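You operate a simulated robot arm through the tools that you are given. There is no shell and no other tool.

Carry out the task below with a simulated robot arm. There is one attempt and no reset: what you move stays moved.

Task
Pack the short and the long roll into their sleeves and cap them.
Fine: short roll in the short sleeve; each cap matches the band on its sleeve.

It is judged by the outcome, as a careful person would: the job done as asked, and still so three seconds after it is handed in. It fails if anything else is knocked over, pushed out of place, dropped, spilled or broken. A push-on lid holds only when it is set on centred and level and pressed home; a screw cap is set on level and turned clockwise until tight.

Robot
A 7-joint arm with a three-finger gripper, fixed in place. Base frame: the origin is at the foot of the arm, x ahead of it, y to its left, z up; the work surface is at about z = 0.8. Readings come in m, rad, newtons and seconds.
With the tool pointing down near the work surface it reaches from about 0.1 to 0.86 m from the base axis. Its first joint turns from -2.897 to 2.897 rad. Payload 2.94 kg.
Tool frame: the origin (TCP) lies between the finger pads and is the grasp point; the fingertips stand 0.03 m ahead of it; z points along the fingers, y is the line along which they close. The gripper opens to 0.132 m. The gripper's body begins 0.107 m behind the TCP.
Orientation is that of the tool frame in the base frame, as a unit quaternion [x, y, z, w]. With the fingers straight down and closing along the base's y, the tool's x points along the base's -x, its y along +y and its z along -z.

Tools
- The arm moves only by the tool jog_arm. Its arguments are lists of equal length, an entry for each row: "travel": the shift along the base's x, y, z in units of 200 mm (1.0 is 200 mm), a list of three; "angular": the turn, a rotation vector about the base's x, y, z in units of 45 degrees (1.0 is 45 degrees), a list of three; "gripper": the closure, from 0 (fully open) to 1 (shut). In form: {"travel": [[x, y, z], ...], "angular": [[ax, ay, az], ...], "gripper": [gripper, ...]}. A call has 1 to 20 rows; each row is the pose to reach, as a shift and turn from the pose commanded when the call began. A call with a number of a shift or a turn outside -1 to 1 is refused whole. A row lasts 0.2 s, in which the tool goes at most 0.05 m and 0.15 rad; a call with a longer step from one row to the next is refused whole, and so is a gripper value outside its range. A pose out of reach is approached as far as the arm can. The call stops where the force on the tool passes 90 N (or 10 N more than at its start, if that is more) or the arm is blocked; 0.2 s more then pass. Each finger halts on what it meets, pressing with about 35 N; the grip force reading is that of the motor and also rises with nothing between the fingers. The clock runs only during rows and for 0.2 s after the last one: add rows that repeat a pose to give the fingers time. The reply holds the time, the measured pose of the TCP, the force on the tool along the base axes, the opening and the grip force, in the units named above and with some noise, with the torque about the TCP (base axes, N m) and any sound that the robot's microphone picked up.
- Cameras (640 x 400 px; columns grow to the right, rows downward): "scene" is fixed at [0.2172, 0.6366, 1.3821]; the picture's right is [-0.85, -0.52, 0.00], its down [-0.22, 0.35, -0.91] and it looks along [0.48, -0.77, -0.42] (base axes); focal length 349 px, centre (320, 200). "wrist" rides on the gripper at [0.072, 0.003, -0.144] in the tool frame; the picture's right is [-0.04, 1.00, 0.00], its down [-0.88, -0.04, -0.48] and it looks along [-0.47, -0.02, 0.88] (tool axes); focal length 256 px, centre (320, 200). There is no depth. A picture from a camera that has moved, and an enlarged one, comes with that camera's place and axes in the base frame and with its lens. The place of the scene camera against the robot may be out by one fixed shift of up to 0.018 m in any direction.
- capture(camera): a new picture of that camera. It takes no simulated time.
- raise_lower(by): slides the trunk up (or, below 0, down) by that many m; the arm rides with it, the base frame stays. It gives what a move gives, with no picture.
- enlarge(camera, box): a new picture of the part [left, top, right, bottom] of that camera's present view, enlarged. It takes no simulated time.
- finish_job(): hands the job in; it is judged then, once.

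Places have to be worked out from the pictures, the camera data and where the tool is seen. Open the gripper and draw the arm clear of the work before you hand the job in, unless the task says otherwise.

The tools are called after "Emit:" as a command line: name --argument value ..., lists and objects as JSON in quotes. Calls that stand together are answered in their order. jog_arm: Moves the arm, as the interface text tells. Its arguments: {"type":"object","properties":{"travel":{"type":"array","items":{"type":"array","items":{"type":"number"}}},"angular":{"type":"array","items":{"type":"array","items":{"type":"number"}}},"gripper":{"type":"array","items":{"type":"number"}}},"required":["travel","angular","gripper"]} The other tools are called the same way: raise_lower (by) slides the trunk up or down; capture (camera) takes a picture; enlarge (camera, box) takes an enlarged picture of a part of a camera's view; finish_job () hands the job in.

At the start:

```text
time: 0.0
tcp_pos: [0.5776, -0.1159, 1.2654]
tcp_rot: [0.001, 1.0, 0.0, 0.0]
force: [0.2, -0.2, -0.6]
torque: [0.0, -0.02, -0.01]
grip_width: 0.1322
grip_force: 0.1
trunk travel left (down, up): [-0.375, 0.165]
```

scene: 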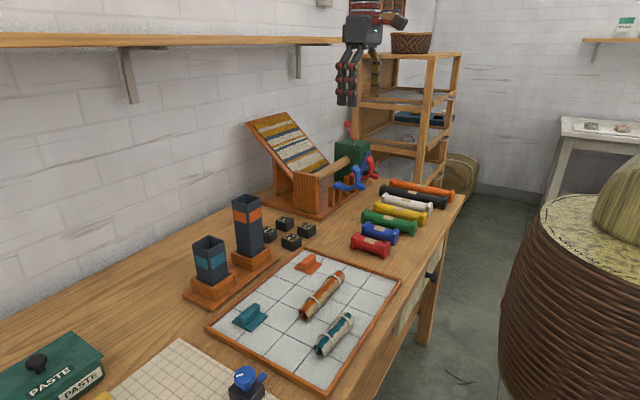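
wrist: 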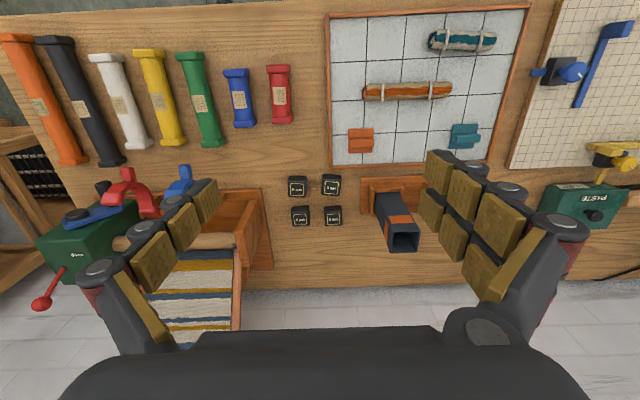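

I'll start by taking closer looks at the sleeves, rolls and caps from both cameras.

Emit:
enlarge --camera "scene" --box '[180, 180, 420, 390]'

Emit:
enlarge --camera "wrist" --box '[320, 0, 540, 260]'

Emit:
capture --camera "wrist"

```text
1.90 times, centred on (300, 285) of scene
camera zoom: at [0.2172, 0.6366, 1.3821], right [-0.85, -0.52, 0.0], down [-0.22, 0.35, -0.91], along [0.48, -0.77, -0.42], focal length 664 px, centre (358, 38)
```

zoom: 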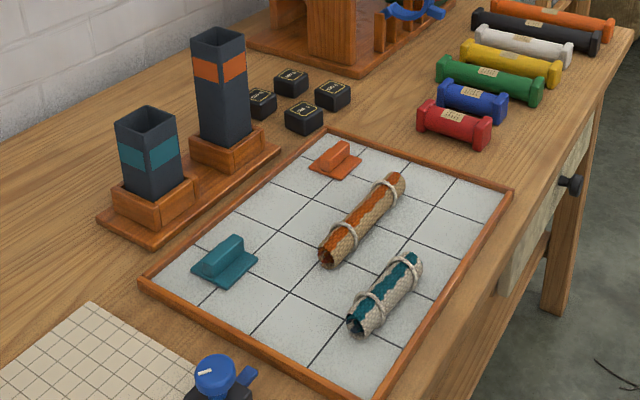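

```text
1.54 times, centred on (430, 130) of wrist
camera zoom: at [0.5052, -0.1133, 1.41], right [0.04, 1.0, 0.0], down [0.88, -0.04, 0.48], along [0.47, -0.02, -0.88], focal length 394 px, centre (151, 308)
```

zoom: 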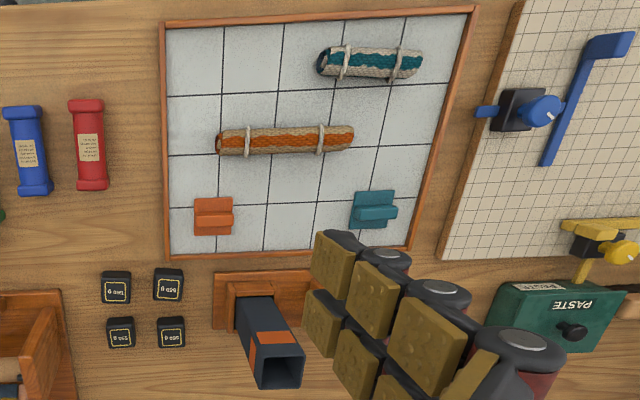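

```text
taken
camera wrist: at [0.5052, -0.1133, 1.41], right [0.04, 1.0, 0.0], down [0.88, -0.04, 0.48], along [0.47, -0.02, -0.88], focal length 256 px, centre (320, 200)
```

wrist: 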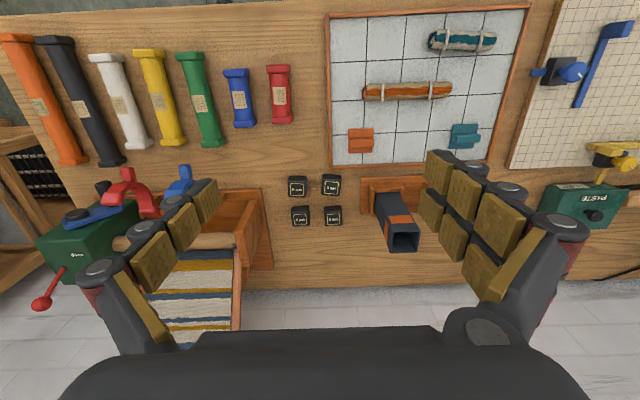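

The long roll (orange) lies near (0.565, 0.069) along y. The tall orange-banded sleeve's top is at about (0.82, 0.037, 0.99). I'll move the hand back and lower it so the wrist camera gets a closer view of the tray.

Emit:
jog_arm --travel '[[-0.115, 0.138, -0.096], [-0.23, 0.277, -0.192], [-0.345, 0.415, -0.288], [-0.46, 0.553, -0.383], [-0.575, 0.69, -0.479], [-0.69, 0.83, -0.575], [-0.69, 0.83, -0.575]]' --angular '[[0, 0, 0], [0, 0, 0], [0, 0, 0], [0, 0, 0], [0, 0, 0], [0, 0, 0], [0, 0, 0]]' --gripper '[0, 0, 0, 0, 0, 0, 0]'

Emit:
capture --camera "wrist"

```text
time: 1.6
tcp_pos: [0.4394, 0.05, 1.1499]
tcp_rot: [-0.001, 1.0, -0.001, 0.0]
force: [1.0, 0.6, -0.1]
torque: [0.01, 0.0, 0.0]
grip_width: 0.1322
grip_force: 0.1
trunk travel left (down, up): [-0.375, 0.165]
```

```text
taken
camera wrist: at [0.3665, 0.0532, 1.2944], right [0.04, 1.0, 0.0], down [0.88, -0.04, 0.48], along [0.48, -0.02, -0.88], focal length 256 px, centre (320, 200)
```

wrist: 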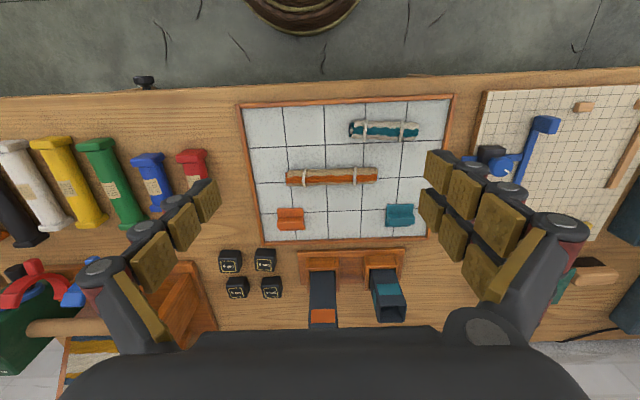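

The tray is centred in view now. I'll enlarge it to measure the rolls, caps and the sleeve rack.

Emit:
enlarge --camera "wrist" --box '[240, 90, 450, 250]'

Emit:
enlarge --camera "wrist" --box '[270, 200, 430, 330]'

Emit:
enlarge --camera "scene" --box '[180, 180, 300, 310]'

Emit:
enlarge --camera "scene" --box '[220, 240, 380, 370]'

```text
2.50 times, centred on (345, 170) of wrist
camera zoom: at [0.3665, 0.0532, 1.2944], right [0.04, 1.0, 0.0], down [0.88, -0.04, 0.48], along [0.48, -0.02, -0.88], focal length 640 px, centre (258, 275)
```

zoom: 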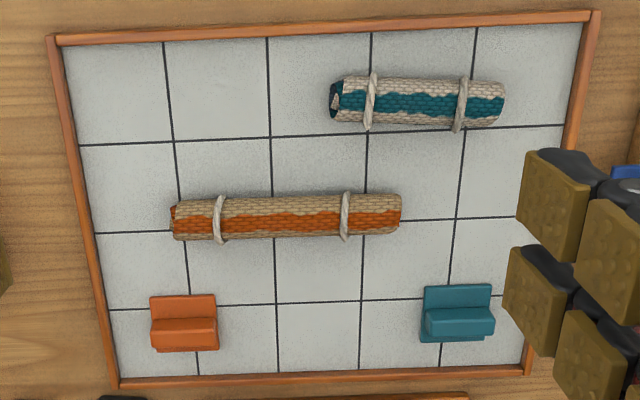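

```text
3.08 times, centred on (350, 265) of wrist
camera zoom: at [0.3665, 0.0532, 1.2944], right [0.04, 1.0, 0.0], down [0.88, -0.04, 0.48], along [0.48, -0.02, -0.88], focal length 788 px, centre (228, 0)
```

zoom: 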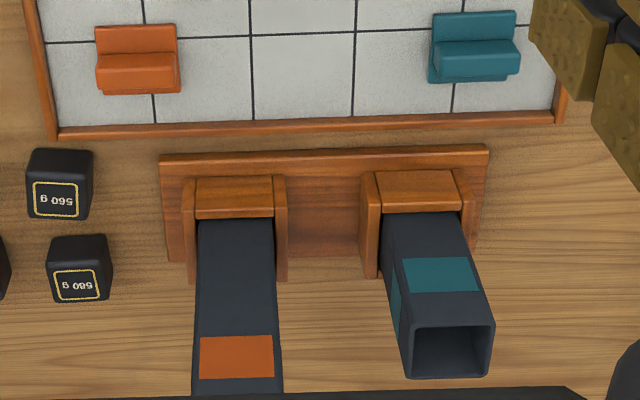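

```text
3.08 times, centred on (240, 245) of scene
camera zoom: at [0.2172, 0.6366, 1.3821], right [-0.85, -0.52, 0.0], down [-0.22, 0.35, -0.91], along [0.48, -0.77, -0.42], focal length 1073 px, centre (566, 62)
```

zoom: 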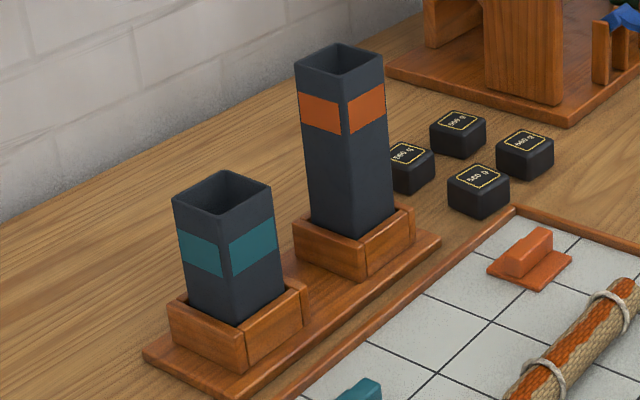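

```text
3.08 times, centred on (300, 305) of scene
camera zoom: at [0.2172, 0.6366, 1.3821], right [-0.85, -0.52, 0.0], down [-0.22, 0.35, -0.91], along [0.48, -0.77, -0.42], focal length 1073 px, centre (382, -123)
```

zoom: 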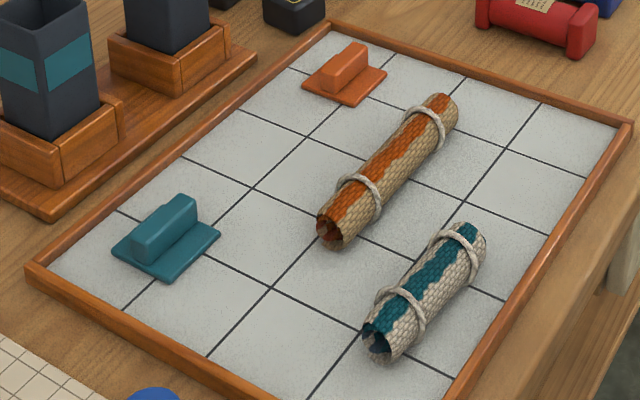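

Estimates: long roll centre is about (0.569, 0.068), length ~0.18, and short roll about (0.482, 0.164), length ~0.127, yawed slightly. The short sleeve top is about (0.815, 0.18, 0.95). Next I move the camera so it views the sleeve tops from above.

Emit:
jog_arm --travel '[[0.2, 0.07, 0.0625], [0.4, 0.1375, 0.125], [0.6, 0.206, 0.1875], [0.803, 0.275, 0.25], [0.803, 0.275, 0.25]]' --angular '[[0, 0, 0], [0, 0, 0], [0, 0, 0], [0, 0, 0], [0, 0, 0]]' --gripper '[0, 0, 0, 0, 0]'

Emit:
capture --camera "wrist"

Emit:
enlarge --camera "wrist" --box '[220, 140, 420, 330]'

```text
time: 2.8
tcp_pos: [0.6014, 0.1051, 1.2018]
tcp_rot: [-0.001, 1.0, 0.0, -0.001]
force: [-0.4, -0.8, 0.2]
torque: [0.02, -0.03, 0.02]
grip_width: 0.1317
grip_force: 0.0
trunk travel left (down, up): [-0.375, 0.165]
```

```text
taken
camera wrist: at [0.5282, 0.1076, 1.3459], right [0.04, 1.0, 0.0], down [0.88, -0.04, 0.48], along [0.48, -0.02, -0.88], focal length 256 px, centre (320, 200)
```

wrist: 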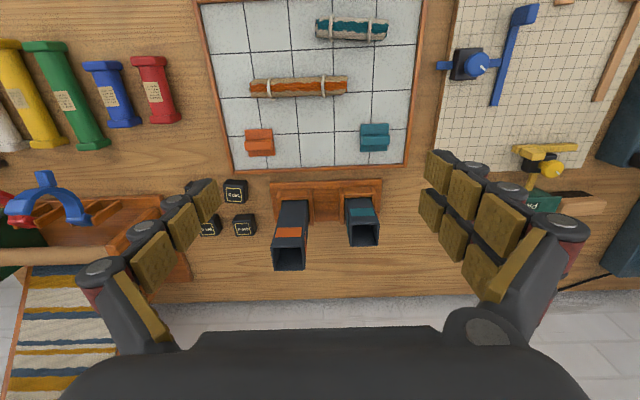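

```text
2.11 times, centred on (320, 235) of wrist
camera zoom: at [0.5282, 0.1076, 1.3459], right [0.04, 1.0, 0.0], down [0.88, -0.04, 0.48], along [0.48, -0.02, -0.88], focal length 539 px, centre (320, 126)
```

zoom: 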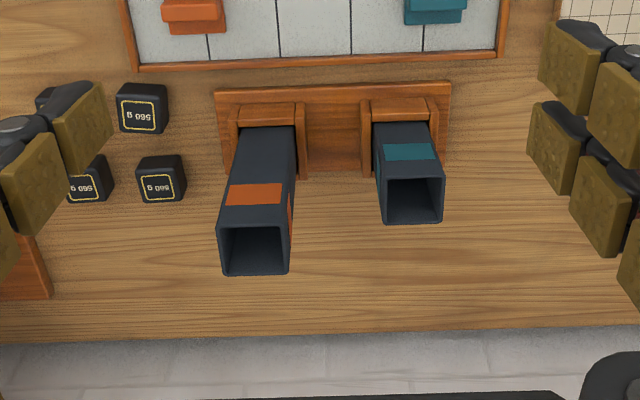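

Both sleeve tops are visible; I'll enlarge each one for accurate corner positions.

Emit:
enlarge --camera "wrist" --box '[260, 190, 320, 280]'

Emit:
enlarge --camera "wrist" --box '[330, 180, 400, 260]'

Emit:
enlarge --camera "wrist" --box '[230, 100, 420, 170]'

```text
4.44 times, centred on (290, 235) of wrist
camera zoom: at [0.5282, 0.1076, 1.3459], right [0.04, 1.0, 0.0], down [0.88, -0.04, 0.48], along [0.48, -0.02, -0.88], focal length 1138 px, centre (453, 44)
```

zoom: 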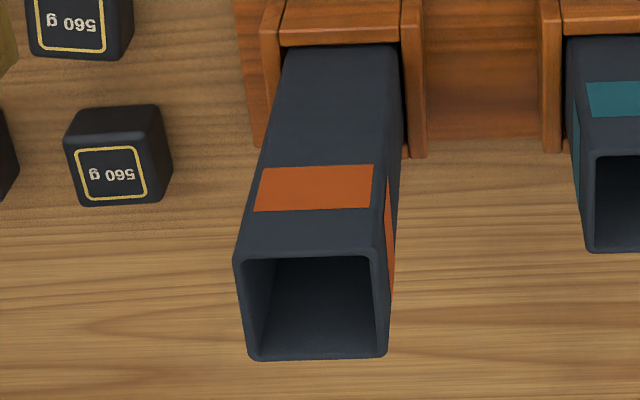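

```text
5.00 times, centred on (365, 220) of wrist
camera zoom: at [0.5282, 0.1076, 1.3459], right [0.04, 1.0, 0.0], down [0.88, -0.04, 0.48], along [0.48, -0.02, -0.88], focal length 1280 px, centre (95, 100)
```

zoom: 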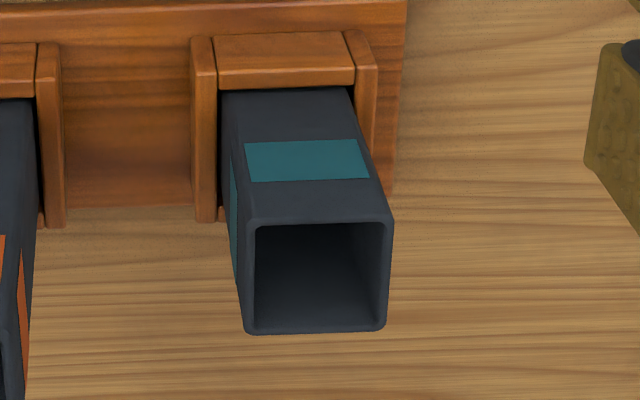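

```text
3.37 times, centred on (325, 135) of wrist
camera zoom: at [0.5282, 0.1076, 1.3459], right [0.04, 1.0, 0.0], down [0.88, -0.04, 0.48], along [0.48, -0.02, -0.88], focal length 862 px, centre (303, 419)
```

zoom: 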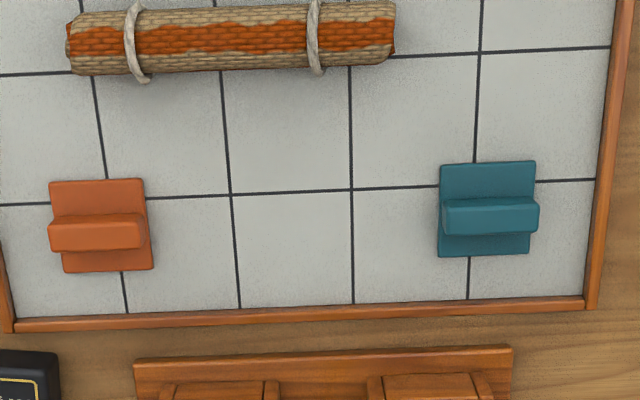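

Triangulating from wrist views: the short sleeve top centre is about (0.828, 0.181, 0.943) and the tall one about (0.828, 0.041, 1.004), both ~0.057 wide. I'll yaw the tool by +90° in two calls while moving over the +y end of the long roll.

Emit:
jog_arm --travel '[[-0.03, 0.03, -0.08], [-0.06, 0.06, -0.16], [-0.08, 0.08, -0.25], [-0.11, 0.11, -0.33], [-0.14, 0.14, -0.42], [-0.16, 0.16, -0.5], [-0.16, 0.16, -0.5]]' --angular '[[0, 0, 0.167], [0, 0, 0.334], [0, 0, 0.5], [0, 0, 0.667], [0, 0, 0.834], [0, 0, 1.0], [0, 0, 1.0]]' --gripper '[0, 0, 0, 0, 0, 0, 0]'

Emit:
jog_arm --travel '[[0, 0, -0.05], [0, 0, -0.1], [0, 0, -0.15], [0, 0, -0.2], [0, 0, -0.25], [0, 0, -0.3], [0, 0, -0.3]]' --angular '[[0, 0, 0.167], [0, 0, 0.334], [0, 0, 0.5], [0, 0, 0.667], [0, 0, 0.834], [0, 0, 1.0], [0, 0, 1.0]]' --gripper '[0, 0, 0, 0, 0, 0, 0]'

Emit:
capture --camera "wrist"

```text
time: 4.4
tcp_pos: [0.568, 0.1369, 1.0998]
tcp_rot: [-0.384, 0.923, 0.0, 0.001]
force: [0.4, 0.4, -0.2]
torque: [-0.01, 0.02, 0.0]
grip_width: 0.132
grip_force: 0.2
trunk travel left (down, up): [-0.375, 0.165]
```

```text
time: 6.0
tcp_pos: [0.5685, 0.1361, 1.0409]
tcp_rot: [0.707, -0.707, 0.0, 0.0]
force: [-0.4, -0.9, 0.8]
torque: [0.04, 0.04, 0.04]
grip_width: 0.132
grip_force: 0.0
trunk travel left (down, up): [-0.375, 0.165]
```

```text
taken
camera wrist: at [0.5651, 0.0642, 1.185], right [-1.0, 0.04, 0.0], down [0.04, 0.88, 0.48], along [0.02, 0.48, -0.88], focal length 256 px, centre (320, 200)
```

wrist: 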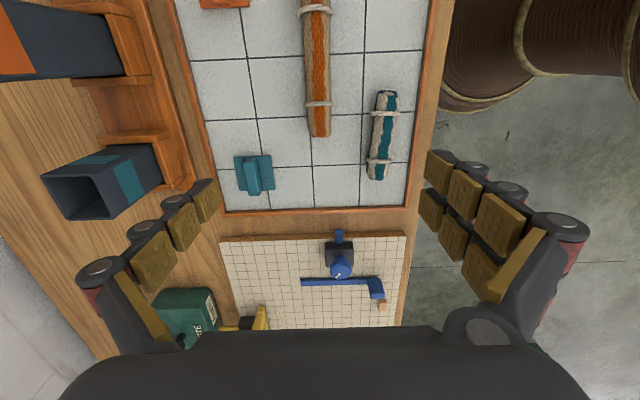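

The yaw works. Enlarging to find the long roll's end, the ties and the teal roll with precision.

Emit:
enlarge --camera "wrist" --box '[270, 0, 420, 190]'

Emit:
enlarge --camera "wrist" --box '[215, 80, 345, 200]'

```text
2.11 times, centred on (345, 95) of wrist
camera zoom: at [0.5651, 0.0642, 1.185], right [-1.0, 0.04, 0.0], down [0.04, 0.88, 0.48], along [0.02, 0.48, -0.88], focal length 539 px, centre (267, 421)
```

zoom: 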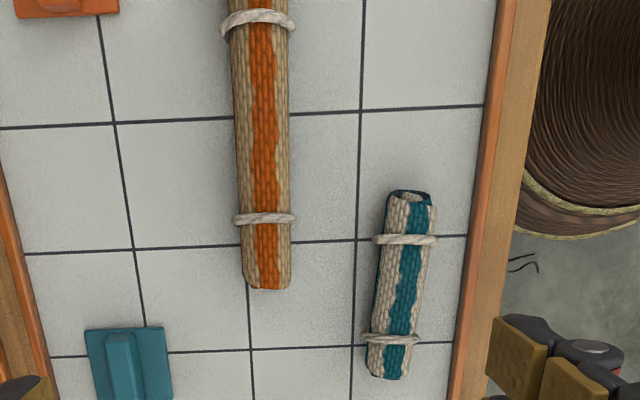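

```text
3.33 times, centred on (280, 140) of wrist
camera zoom: at [0.5651, 0.0642, 1.185], right [-1.0, 0.04, 0.0], down [0.04, 0.88, 0.48], along [0.02, 0.48, -0.88], focal length 853 px, centre (453, 400)
```

zoom: 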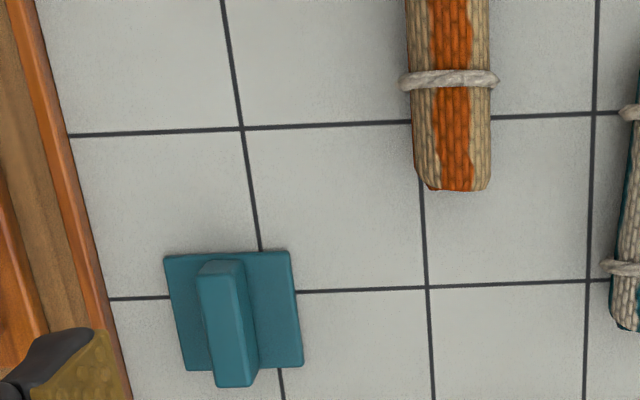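

The long roll's axis is at x≈0.568, its +y end at y≈0.154 and a tie at y≈0.111, so I'll grip at y≈0.135. Before descending I narrow the opening to about 0.07 m so the fingers miss the teal roll.

Emit:
jog_arm --travel '[[0, -0.01, -0.1], [0, -0.01, -0.2], [0, -0.01, -0.3], [0, -0.01, -0.4], [0, -0.01, -0.5], [0, -0.01, -0.6], [0, -0.01, -0.7], [0, -0.01, -0.7]]' --angular '[[0, 0, 0], [0, 0, 0], [0, 0, 0], [0, 0, 0], [0, 0, 0], [0, 0, 0], [0, 0, 0], [0, 0, 0]]' --gripper '[0.47, 0.47, 0.47, 0.47, 0.47, 0.47, 0.47, 0.47]'

Emit:
capture --camera "wrist"

Emit:
enlarge --camera "scene" --box '[220, 200, 400, 370]'

```text
time: 7.8
tcp_pos: [0.5692, 0.1342, 0.9006]
tcp_rot: [0.707, -0.707, 0.0, 0.0]
force: [-1.3, 0.3, 0.8]
torque: [0.01, -0.02, 0.05]
grip_width: 0.0698
grip_force: 0.1
trunk travel left (down, up): [-0.375, 0.165]
```

```text
taken
camera wrist: at [0.5655, 0.0624, 1.0449], right [-1.0, 0.04, 0.0], down [0.04, 0.88, 0.48], along [0.02, 0.48, -0.88], focal length 256 px, centre (320, 200)
```

wrist: 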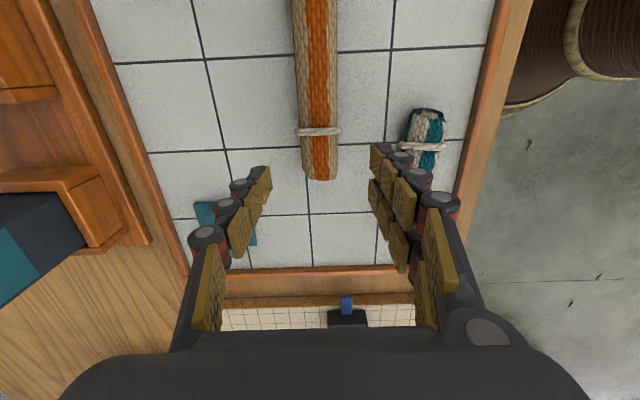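

```text
2.35 times, centred on (310, 285) of scene
camera zoom: at [0.2172, 0.6366, 1.3821], right [-0.85, -0.52, 0.0], down [-0.22, 0.35, -0.91], along [0.48, -0.77, -0.42], focal length 821 px, centre (344, 0)
```

zoom: 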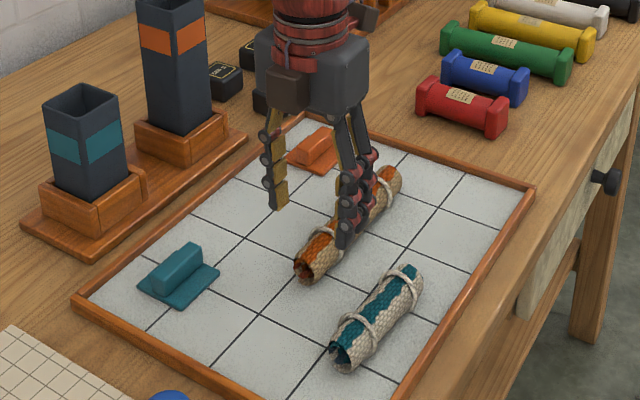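

The roll is centred between the fingers. I'll descend to TCP z≈0.842, putting the tips at about 0.812, and check for any contact.

Emit:
jog_arm --travel '[[0, 0, -0.07], [0, 0, -0.14], [0, 0, -0.2], [0, 0, -0.25], [0, 0, -0.29], [0, 0, -0.29]]' --angular '[[0, 0, 0], [0, 0, 0], [0, 0, 0], [0, 0, 0], [0, 0, 0], [0, 0, 0]]' --gripper '[0.47, 0.47, 0.47, 0.47, 0.47, 0.47]'

Emit:
capture --camera "wrist"

Emit:
enlarge --camera "scene" --box '[260, 230, 380, 350]'

```text
time: 9.2
tcp_pos: [0.5687, 0.134, 0.8421]
tcp_rot: [-0.707, 0.707, 0.0, 0.0]
force: [-0.2, 1.0, -0.2]
torque: [-0.01, 0.01, 0.03]
grip_width: 0.0697
grip_force: 0.1
trunk travel left (down, up): [-0.375, 0.165]
```

```text
taken
camera wrist: at [0.5649, 0.0625, 0.9872], right [-1.0, 0.04, 0.0], down [0.04, 0.88, 0.48], along [0.02, 0.48, -0.88], focal length 256 px, centre (320, 200)
```

wrist: 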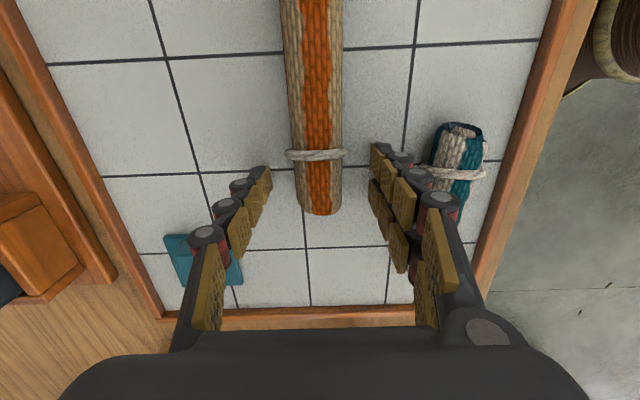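

```text
3.33 times, centred on (320, 290) of scene
camera zoom: at [0.2172, 0.6366, 1.3821], right [-0.85, -0.52, 0.0], down [-0.22, 0.35, -0.91], along [0.48, -0.77, -0.42], focal length 1162 px, centre (320, -100)
```

zoom: 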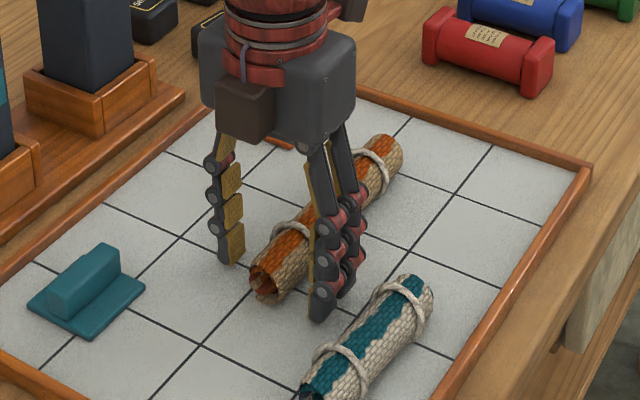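

The fingers straddle the roll between the tie and its end. Now I close and let the grip settle.

Emit:
jog_arm --travel '[[0, 0, 0], [0, 0, 0], [0, 0, 0], [0, 0, 0], [0, 0, 0], [0, 0, 0]]' --angular '[[0, 0, 0], [0, 0, 0], [0, 0, 0], [0, 0, 0], [0, 0, 0], [0, 0, 0]]' --gripper '[1, 1, 1, 1, 1, 1]'

Emit:
capture --camera "wrist"

```text
time: 10.6
tcp_pos: [0.5696, 0.1347, 0.8426]
tcp_rot: [-0.707, 0.708, 0.001, 0.0]
force: [0.3, 0.6, 0.5]
torque: [0.01, -0.02, -0.03]
grip_width: 0.0324
grip_force: 34.9
trunk travel left (down, up): [-0.375, 0.165]
```

```text
taken
camera wrist: at [0.5648, 0.0624, 0.9872], right [-1.0, 0.04, 0.0], down [0.04, 0.88, 0.48], along [0.02, 0.48, -0.88], focal length 256 px, centre (320, 200)
```

wrist: 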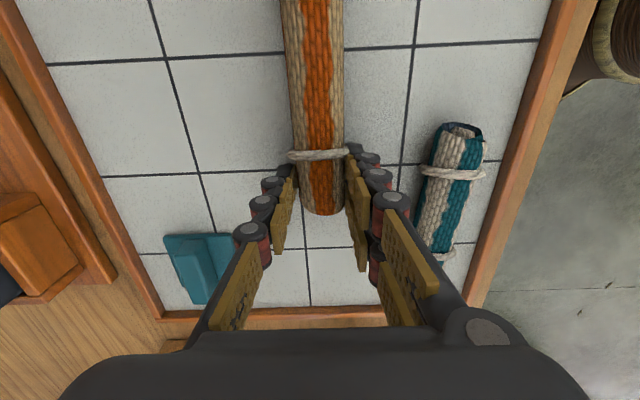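

Gripped with opening 0.0324 and force ~35 N. I'll lift straight up slowly and check that the roll stays level.

Emit:
jog_arm --travel '[[0, 0, 0.05], [0, 0, 0.12], [0, 0, 0.22], [0, 0, 0.35], [0, 0, 0.5], [0, 0, 0.65], [0, 0, 0.8], [0, 0, 0.8]]' --angular '[[0, 0, 0], [0, 0, 0], [0, 0, 0], [0, 0, 0], [0, 0, 0], [0, 0, 0], [0, 0, 0], [0, 0, 0]]' --gripper '[1, 1, 1, 1, 1, 1, 1, 1]'

Emit:
capture --camera "wrist"

Emit:
capture --camera "scene"

```text
time: 12.4
tcp_pos: [0.5689, 0.1339, 1.0017]
tcp_rot: [-0.707, 0.707, 0.0, -0.001]
force: [0.3, -0.7, -0.9]
torque: [0.03, 0.01, 0.0]
grip_width: 0.032
grip_force: 35.5
trunk travel left (down, up): [-0.375, 0.165]
```

```text
taken
camera wrist: at [0.5648, 0.0622, 1.1467], right [-1.0, 0.04, 0.0], down [0.04, 0.88, 0.48], along [0.02, 0.47, -0.88], focal length 256 px, centre (320, 200)
```

wrist: 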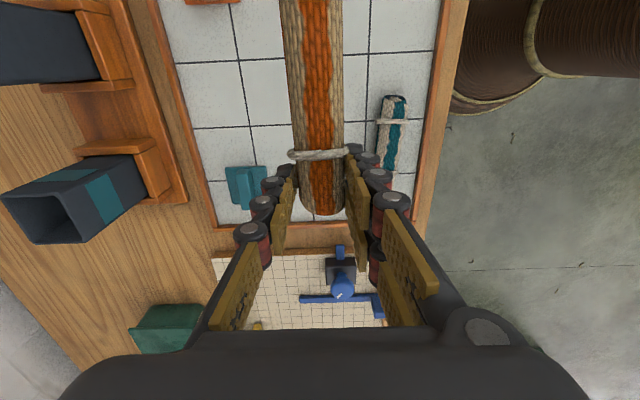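

```text
taken
```

scene: 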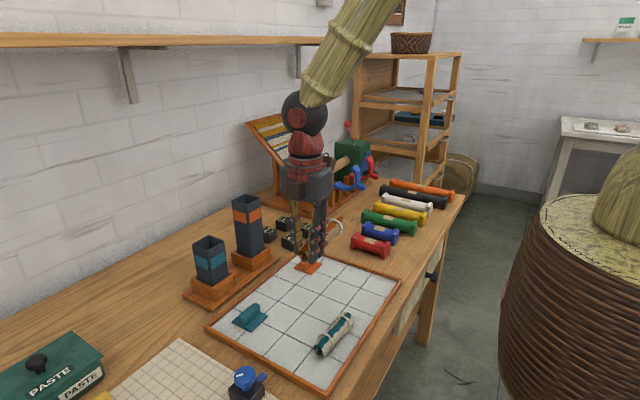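

The roll is held level. I'll raise it and undo the yaw in two calls so the roll lies along x, with the gripped end toward +x.

Emit:
jog_arm --travel '[[0.025, -0.07, 0.165], [0.05, -0.14, 0.33], [0.075, -0.21, 0.495], [0.1, -0.28, 0.66], [0.125, -0.35, 0.825], [0.15, -0.425, 0.99], [0.15, -0.425, 0.99]]' --angular '[[0, 0, -0.167], [0, 0, -0.334], [0, 0, -0.5], [0, 0, -0.667], [0, 0, -0.834], [0, 0, -1.0], [0, 0, -1.0]]' --gripper '[1, 1, 1, 1, 1, 1, 1]'

Emit:
jog_arm --travel '[[0, 0, 0], [0, 0, 0], [0, 0, 0], [0, 0, 0], [0, 0, 0], [0, 0, 0], [0, 0, 0]]' --angular '[[0, 0, -0.167], [0, 0, -0.334], [0, 0, -0.5], [0, 0, -0.667], [0, 0, -0.834], [0, 0, -1.0], [0, 0, -1.0]]' --gripper '[1, 1, 1, 1, 1, 1, 1]'

```text
time: 14.0
tcp_pos: [0.6006, 0.0493, 1.2016]
tcp_rot: [-0.382, 0.924, 0.0, 0.0]
force: [0.9, -0.1, -1.0]
torque: [-0.02, -0.03, 0.02]
grip_width: 0.0322
grip_force: 35.0
trunk travel left (down, up): [-0.375, 0.165]
```

```text
time: 15.6
tcp_pos: [0.6, 0.0491, 1.2001]
tcp_rot: [0.001, 1.0, 0.001, 0.0]
force: [-0.3, -0.1, -0.4]
torque: [0.0, -0.03, -0.03]
grip_width: 0.0325
grip_force: 34.3
trunk travel left (down, up): [-0.375, 0.165]
```

Orientation is back to square. Now I pitch the tool about base y by −45° twice so it points toward +x and the roll hangs vertically.

Emit:
jog_arm --travel '[[0.02, 0, 0], [0.04, 0, 0], [0.06, 0, 0], [0.08, 0, 0], [0.1, 0, 0], [0.1, 0, 0], [0.1, 0, 0]]' --angular '[[0, -0.167, 0], [0, -0.334, 0], [0, -0.5, 0], [0, -0.667, 0], [0, -0.834, 0], [0, -1.0, 0], [0, -1.0, 0]]' --gripper '[1, 1, 1, 1, 1, 1, 1]'

Emit:
capture --camera "scene"

```text
time: 17.2
tcp_pos: [0.6205, 0.05, 1.1997]
tcp_rot: [0.001, 0.924, 0.001, 0.383]
force: [0.7, -0.5, -0.8]
torque: [0.0, 0.05, 0.02]
grip_width: 0.0327
grip_force: 34.9
trunk travel left (down, up): [-0.375, 0.165]
```

```text
taken
```

scene: 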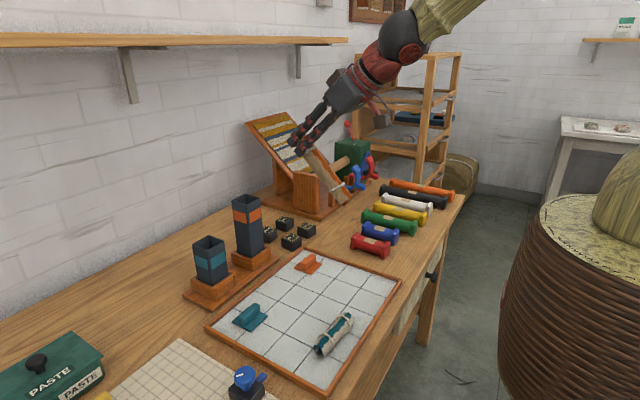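

The pitch works as intended; I'll finish the second 45° so the roll is vertical.

Emit:
jog_arm --travel '[[0.02, 0, 0], [0.04, 0, 0], [0.06, 0, 0], [0.08, 0, 0], [0.1, 0, 0], [0.1, 0, 0], [0.1, 0, 0]]' --angular '[[0, -0.167, 0], [0, -0.334, 0], [0, -0.5, 0], [0, -0.667, 0], [0, -0.834, 0], [0, -1.0, 0], [0, -1.0, 0]]' --gripper '[1, 1, 1, 1, 1, 1, 1]'

Emit:
capture --camera "scene"

Emit:
capture --camera "wrist"

```text
time: 18.8
tcp_pos: [0.6351, 0.074, 1.2051]
tcp_rot: [0.005, 0.708, -0.008, 0.706]
force: [-0.3, -0.1, -1.2]
torque: [0.0, -0.04, 0.0]
grip_width: 0.0325
grip_force: 34.9
out of reach, approached as far as the arm can: row 2, 3, 4, 5, 6, 7
trunk travel left (down, up): [-0.375, 0.165]
```

```text
taken
```

scene: 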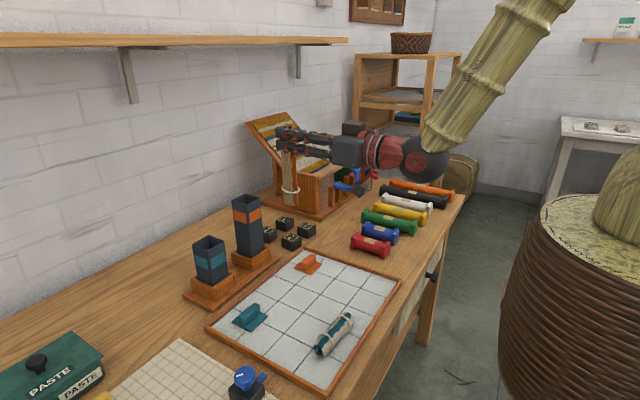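

```text
taken
camera wrist: at [0.4907, 0.0798, 1.1341], right [0.02, 1.0, 0.04], down [-0.47, -0.02, 0.88], along [0.88, -0.04, 0.47], focal length 256 px, centre (320, 200)
```

wrist: 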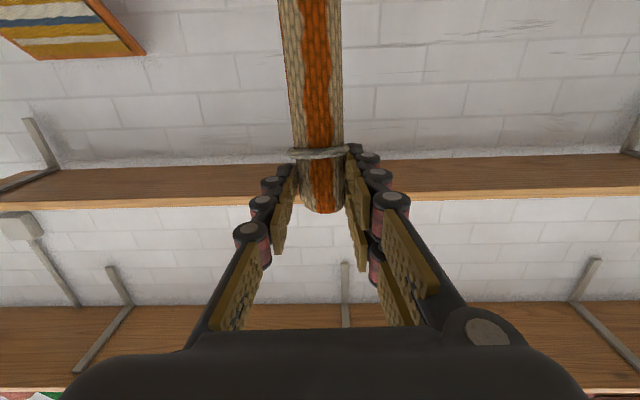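

The pose is at a joint limit at this retracted spot (y drifted to 0.074), although the roll is vertical. Lowering the trunk and extending forward should relax the wrist, so I slide the trunk down 0.12 m while the roll hangs over the clear tray.

Emit:
raise_lower --by -0.12

```text
time: 20.3
tcp_pos: [0.6367, 0.074, 1.0855]
tcp_rot: [0.005, 0.708, -0.01, 0.706]
force: [0.2, -1.2, -1.8]
torque: [-0.01, 0.0, 0.01]
grip_width: 0.0325
grip_force: 34.9
trunk travel left (down, up): [-0.255, 0.285]
```

Now I jog up 0.12 m and forward, then check whether the pose is reached cleanly.

Emit:
jog_arm --travel '[[0.0, 0, 0.12], [0.0, 0, 0.24], [0.1, 0, 0.36], [0.2, 0, 0.48], [0.3, 0, 0.6], [0.4, 0, 0.6], [0.4, 0, 0.6]]' --angular '[[0, 0, 0], [0, 0, 0], [0, 0, 0], [0, 0, 0], [0, 0, 0], [0, 0, 0], [0, 0, 0]]' --gripper '[1, 1, 1, 1, 1, 1, 1]'

Emit:
capture --camera "scene"

Emit:
capture --camera "wrist"

```text
time: 21.9
tcp_pos: [0.717, 0.0738, 1.2053]
tcp_rot: [0.005, 0.708, -0.009, 0.706]
force: [0.0, 0.3, -0.4]
torque: [0.01, -0.02, 0.01]
grip_width: 0.0325
grip_force: 35.1
trunk travel left (down, up): [-0.255, 0.285]
```

```text
taken
```

scene: 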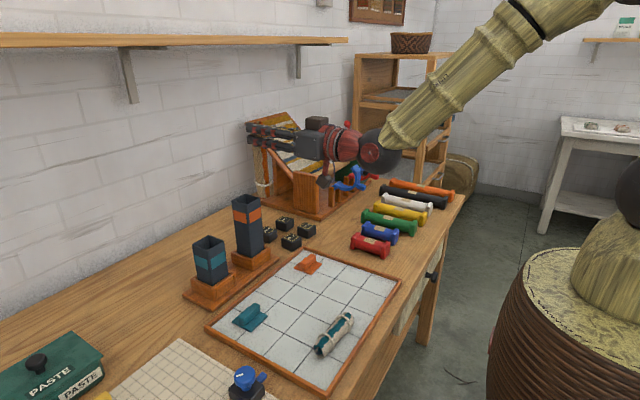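

```text
taken
camera wrist: at [0.5706, 0.0799, 1.1344], right [0.02, 1.0, 0.04], down [-0.47, -0.02, 0.88], along [0.88, -0.04, 0.47], focal length 256 px, centre (320, 200)
```

wrist: 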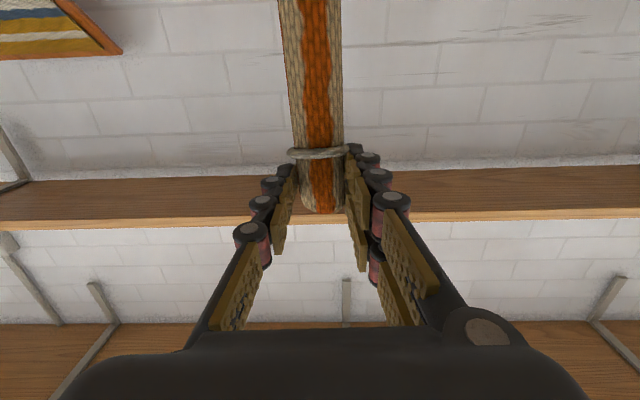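

The pose is now reachable: TCP (0.717, 0.074, 1.205), with slight orientation drift that I'll correct. First I'll enlarge the wrist view to measure the roll's tilt in the hand.

Emit:
enlarge --camera "wrist" --box '[250, 0, 390, 220]'

Emit:
enlarge --camera "scene" --box '[220, 100, 340, 240]'

```text
1.82 times, centred on (320, 110) of wrist
camera zoom: at [0.5706, 0.0799, 1.1344], right [0.02, 1.0, 0.04], down [-0.47, -0.02, 0.88], along [0.88, -0.04, 0.47], focal length 465 px, centre (320, 364)
```

zoom: 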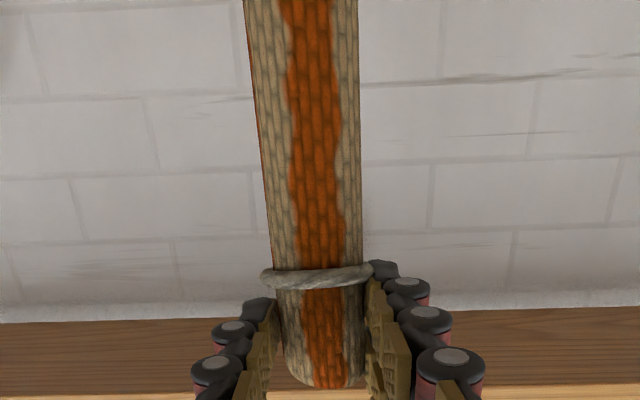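

```text
2.86 times, centred on (280, 170) of scene
camera zoom: at [0.2172, 0.6366, 1.3821], right [-0.85, -0.52, 0.0], down [-0.22, 0.35, -0.91], along [0.48, -0.77, -0.42], focal length 996 px, centre (434, 286)
```

zoom: 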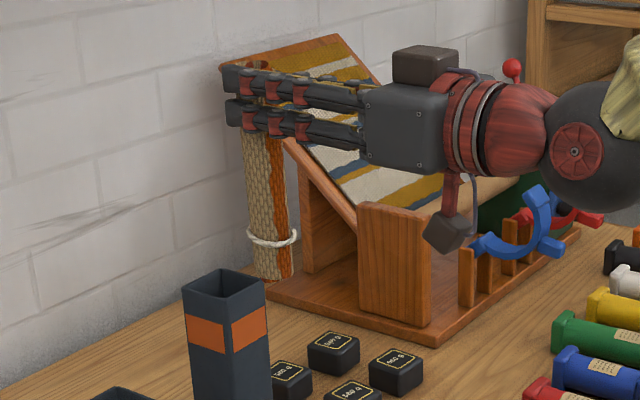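

The roll is close to vertical, with its bottom tilted roughly 0.025 rad toward −y; the bottom should be ~0.16 below the TCP (about 1.04), clear of the tall sleeve's rim at 1.004. I'll correct the small orientation errors and move above the tall sleeve.

Emit:
jog_arm --travel '[[0.0, -0.06, 0.03], [0.12, -0.12, 0.03], [0.24, -0.16, 0.03], [0.36, -0.16, 0.03], [0.46, -0.16, 0.03], [0.46, -0.16, 0.03]]' --angular '[[0.01, -0.001, 0.008], [0.02, -0.002, 0.016], [0.036, -0.004, 0.025], [0.036, -0.004, 0.025], [0.036, -0.004, 0.025], [0.036, -0.004, 0.025]]' --gripper '[1, 1, 1, 1, 1, 1]'

Emit:
capture --camera "scene"

Emit:
enlarge --camera "scene" --box '[200, 110, 300, 270]'

Emit:
capture --camera "wrist"

```text
time: 23.3
tcp_pos: [0.7884, 0.0707, 1.2125]
tcp_rot: [0.015, 0.708, 0.001, 0.706]
force: [0.1, -0.3, -0.9]
torque: [-0.01, 0.03, -0.02]
grip_width: 0.0326
grip_force: 35.1
out of reach, approached as far as the arm can: row 2, 3, 4, 5, 6
trunk travel left (down, up): [-0.255, 0.285]
```

```text
taken
```

scene: 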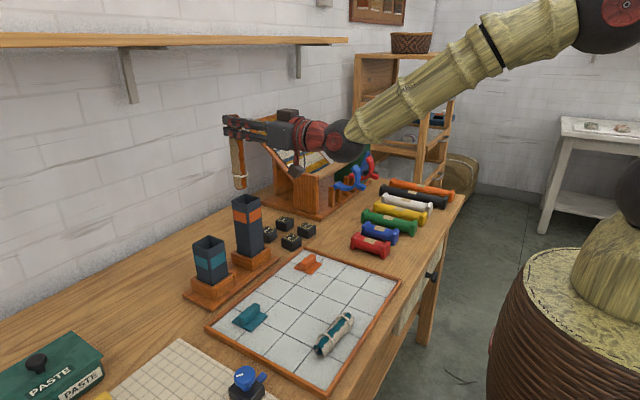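

```text
2.50 times, centred on (250, 190) of scene
camera zoom: at [0.2172, 0.6366, 1.3821], right [-0.85, -0.52, 0.0], down [-0.22, 0.35, -0.91], along [0.48, -0.77, -0.42], focal length 872 px, centre (495, 225)
```

zoom: 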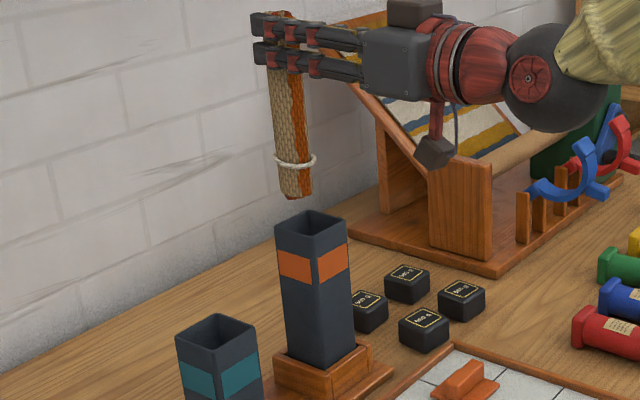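

```text
taken
camera wrist: at [0.6435, 0.0779, 1.1417], right [0.02, 1.0, 0.07], down [-0.47, -0.05, 0.88], along [0.88, -0.05, 0.47], focal length 256 px, centre (320, 200)
```

wrist: 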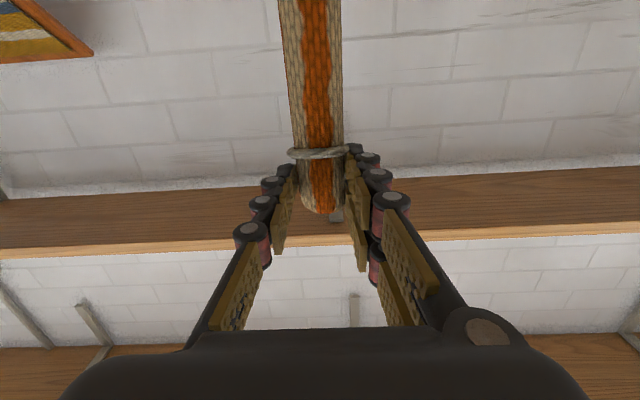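

The arm hit the wrist-bend limit again (y stuck at 0.071) because the forearm slopes down too steeply. I'll back off in x, lower the trunk further, then raise the hand again so the forearm is more level.

Emit:
jog_arm --travel '[[-0.12, 0, 0], [-0.24, 0, 0], [-0.36, 0, 0], [-0.45, 0, 0], [-0.45, 0, 0]]' --angular '[[0, 0, 0], [0, 0, 0], [0, 0, 0], [0, 0, 0], [0, 0, 0]]' --gripper '[1, 1, 1, 1, 1]'

```text
time: 24.5
tcp_pos: [0.6985, 0.0712, 1.2105]
tcp_rot: [0.012, 0.708, 0.004, 0.706]
force: [0.2, -0.2, -0.9]
torque: [-0.02, 0.0, -0.02]
grip_width: 0.0324
grip_force: 35.2
out of reach, approached as far as the arm can: row 1
trunk travel left (down, up): [-0.255, 0.285]
```

The hand is clear of the rack at x≈0.70. Lowering the trunk by 0.17 m puts the roll's bottom at about 0.88, over the tray and clear of everything.

Emit:
raise_lower --by -0.17

```text
time: 26.4
tcp_pos: [0.6977, 0.0696, 1.0411]
tcp_rot: [0.01, 0.708, 0.005, 0.706]
force: [0.1, 0.6, -0.4]
torque: [-0.03, 0.03, -0.02]
grip_width: 0.0322
grip_force: 35.0
trunk travel left (down, up): [-0.085, 0.455]
```

Now I jog back up 0.17 m and shift y to line up with the tall sleeve at about 0.042.

Emit:
jog_arm --travel '[[0, -0.02, 0.15], [0, -0.04, 0.3], [0, -0.06, 0.45], [0, -0.1, 0.6], [0, -0.14, 0.75], [0, -0.14, 0.86], [0, -0.14, 0.86]]' --angular '[[0, 0, 0], [0, 0, 0], [0, 0, 0], [0, 0, 0], [0, 0, 0], [0, 0, 0], [0, 0, 0]]' --gripper '[1, 1, 1, 1, 1, 1, 1]'

```text
time: 28.0
tcp_pos: [0.6987, 0.0421, 1.2125]
tcp_rot: [0.012, 0.708, 0.005, 0.706]
force: [0.4, 0.1, -0.8]
torque: [-0.01, 0.01, 0.02]
grip_width: 0.0326
grip_force: 34.7
trunk travel left (down, up): [-0.085, 0.455]
```

The pose is reached exactly now. Moving forward over the tall sleeve at the current height, with the roll bottom ~0.045 above the rim.

Emit:
jog_arm --travel '[[0.14, 0, 0], [0.28, 0, 0], [0.42, 0, 0], [0.55, 0, 0], [0.55, 0, 0], [0.55, 0, 0]]' --angular '[[0, 0, 0], [0, 0, 0], [0, 0, 0], [0, 0, 0], [0, 0, 0], [0, 0, 0]]' --gripper '[1, 1, 1, 1, 1, 1]'

Emit:
capture --camera "scene"

Emit:
enlarge --camera "scene" --box '[200, 130, 290, 230]'

Emit:
capture --camera "wrist"

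```text
time: 29.4
tcp_pos: [0.8066, 0.0426, 1.2125]
tcp_rot: [0.011, 0.708, 0.005, 0.706]
force: [0.1, -0.2, -0.1]
torque: [0.02, 0.05, 0.0]
grip_width: 0.0322
grip_force: 35.5
trunk travel left (down, up): [-0.085, 0.455]
```

```text
taken
```

scene: 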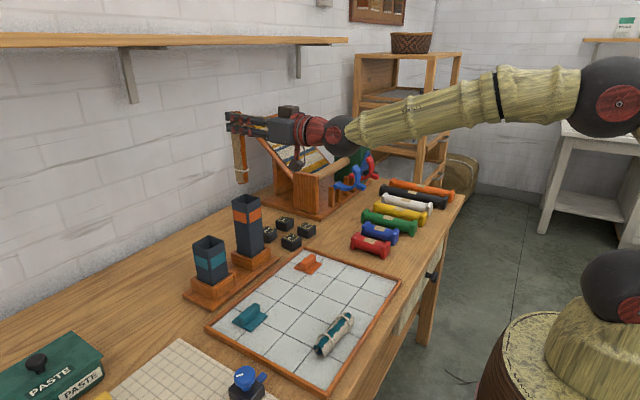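

```text
4.00 times, centred on (245, 180) of scene
camera zoom: at [0.2172, 0.6366, 1.3821], right [-0.85, -0.52, 0.0], down [-0.22, 0.35, -0.91], along [0.48, -0.77, -0.42], focal length 1395 px, centre (620, 280)
```

zoom: 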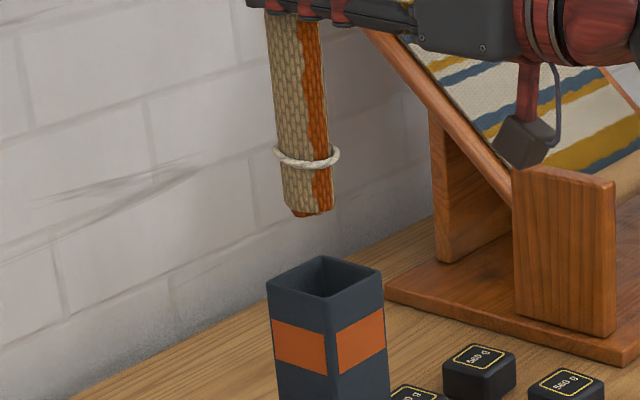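

```text
taken
camera wrist: at [0.6629, 0.0488, 1.1426], right [0.01, 1.0, 0.07], down [-0.47, -0.05, 0.88], along [0.88, -0.04, 0.47], focal length 256 px, centre (320, 200)
```

wrist: 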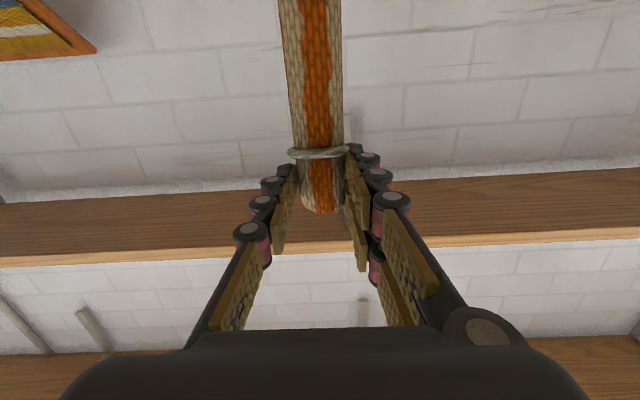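

The scene zoom shows the roll bottom ~5 mm to the image-left of the sleeve's axis with a slight forward droop (~0.016 rad). I'll correct with a small pitch and −x shift, and lower to just above the rim for another check.

Emit:
jog_arm --travel '[[-0.017, 0, -0.03], [-0.017, 0, -0.07], [-0.017, 0, -0.11], [-0.017, 0, -0.14], [-0.017, 0, -0.14]]' --angular '[[0, 0.021, 0], [0, 0.021, 0], [0, 0.021, 0], [0, 0.021, 0], [0, 0.021, 0]]' --gripper '[1, 1, 1, 1, 1]'

Emit:
enlarge --camera "scene" --box '[210, 140, 280, 230]'

Emit:
capture --camera "wrist"

```text
time: 30.6
tcp_pos: [0.8041, 0.0424, 1.1851]
tcp_rot: [0.011, 0.714, 0.005, 0.7]
force: [0.7, -0.2, -1.0]
torque: [0.0, 0.01, 0.02]
grip_width: 0.0323
grip_force: 34.9
trunk travel left (down, up): [-0.085, 0.455]
```

```text
4.44 times, centred on (245, 185) of scene
camera zoom: at [0.2172, 0.6366, 1.3821], right [-0.85, -0.52, 0.0], down [-0.22, 0.35, -0.91], along [0.48, -0.77, -0.42], focal length 1550 px, centre (653, 267)
```

zoom: 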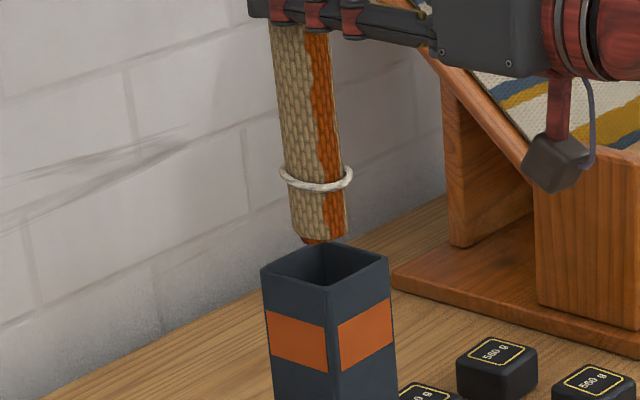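

```text
taken
camera wrist: at [0.6588, 0.0486, 1.1167], right [0.01, 1.0, 0.07], down [-0.46, -0.05, 0.89], along [0.89, -0.04, 0.46], focal length 256 px, centre (320, 200)
```

wrist: 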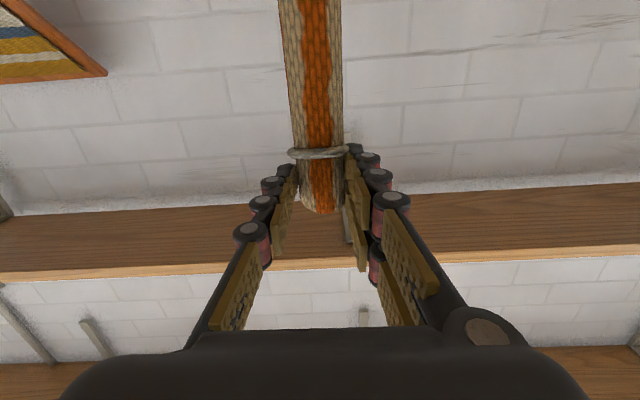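

The roll is now vertical in view and within ~1.5 mm laterally of the sleeve axis. I'll shift −1 mm in x and lower 2 cm to check how the rim occludes the roll.

Emit:
jog_arm --travel '[[-0.005, 0, -0.03], [-0.005, 0, -0.06], [-0.005, 0, -0.09], [-0.005, 0, -0.11], [-0.005, 0, -0.11]]' --angular '[[0, 0, 0], [0, 0, 0], [0, 0, 0], [0, 0, 0], [0, 0, 0]]' --gripper '[1, 1, 1, 1, 1]'

Emit:
enlarge --camera "scene" --box '[220, 170, 270, 220]'

Emit:
capture --camera "wrist"

```text
time: 31.8
tcp_pos: [0.8043, 0.0426, 1.162]
tcp_rot: [0.011, 0.714, 0.005, 0.7]
force: [0.4, -0.5, -1.0]
torque: [0.0, 0.01, 0.01]
grip_width: 0.0322
grip_force: 34.6
trunk travel left (down, up): [-0.085, 0.455]
```

```text
8.00 times, centred on (245, 195) of scene
camera zoom: at [0.2172, 0.6366, 1.3821], right [-0.85, -0.52, 0.0], down [-0.22, 0.35, -0.91], along [0.48, -0.77, -0.42], focal length 2790 px, centre (920, 240)
```

zoom: 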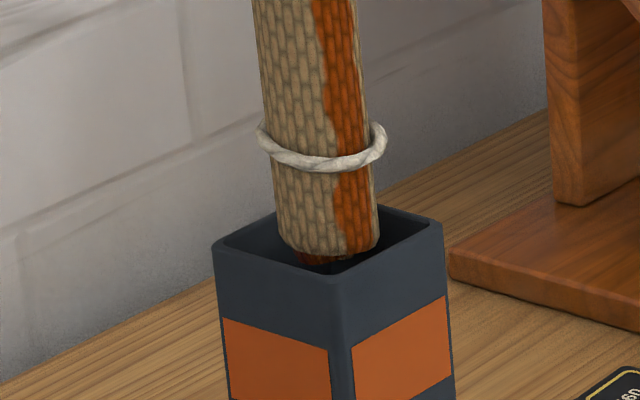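

```text
taken
camera wrist: at [0.6577, 0.0488, 1.0943], right [0.01, 1.0, 0.07], down [-0.46, -0.05, 0.89], along [0.89, -0.04, 0.46], focal length 256 px, centre (320, 200)
```

wrist: 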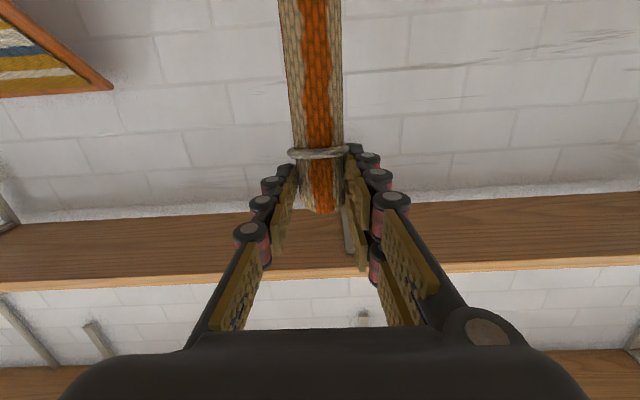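

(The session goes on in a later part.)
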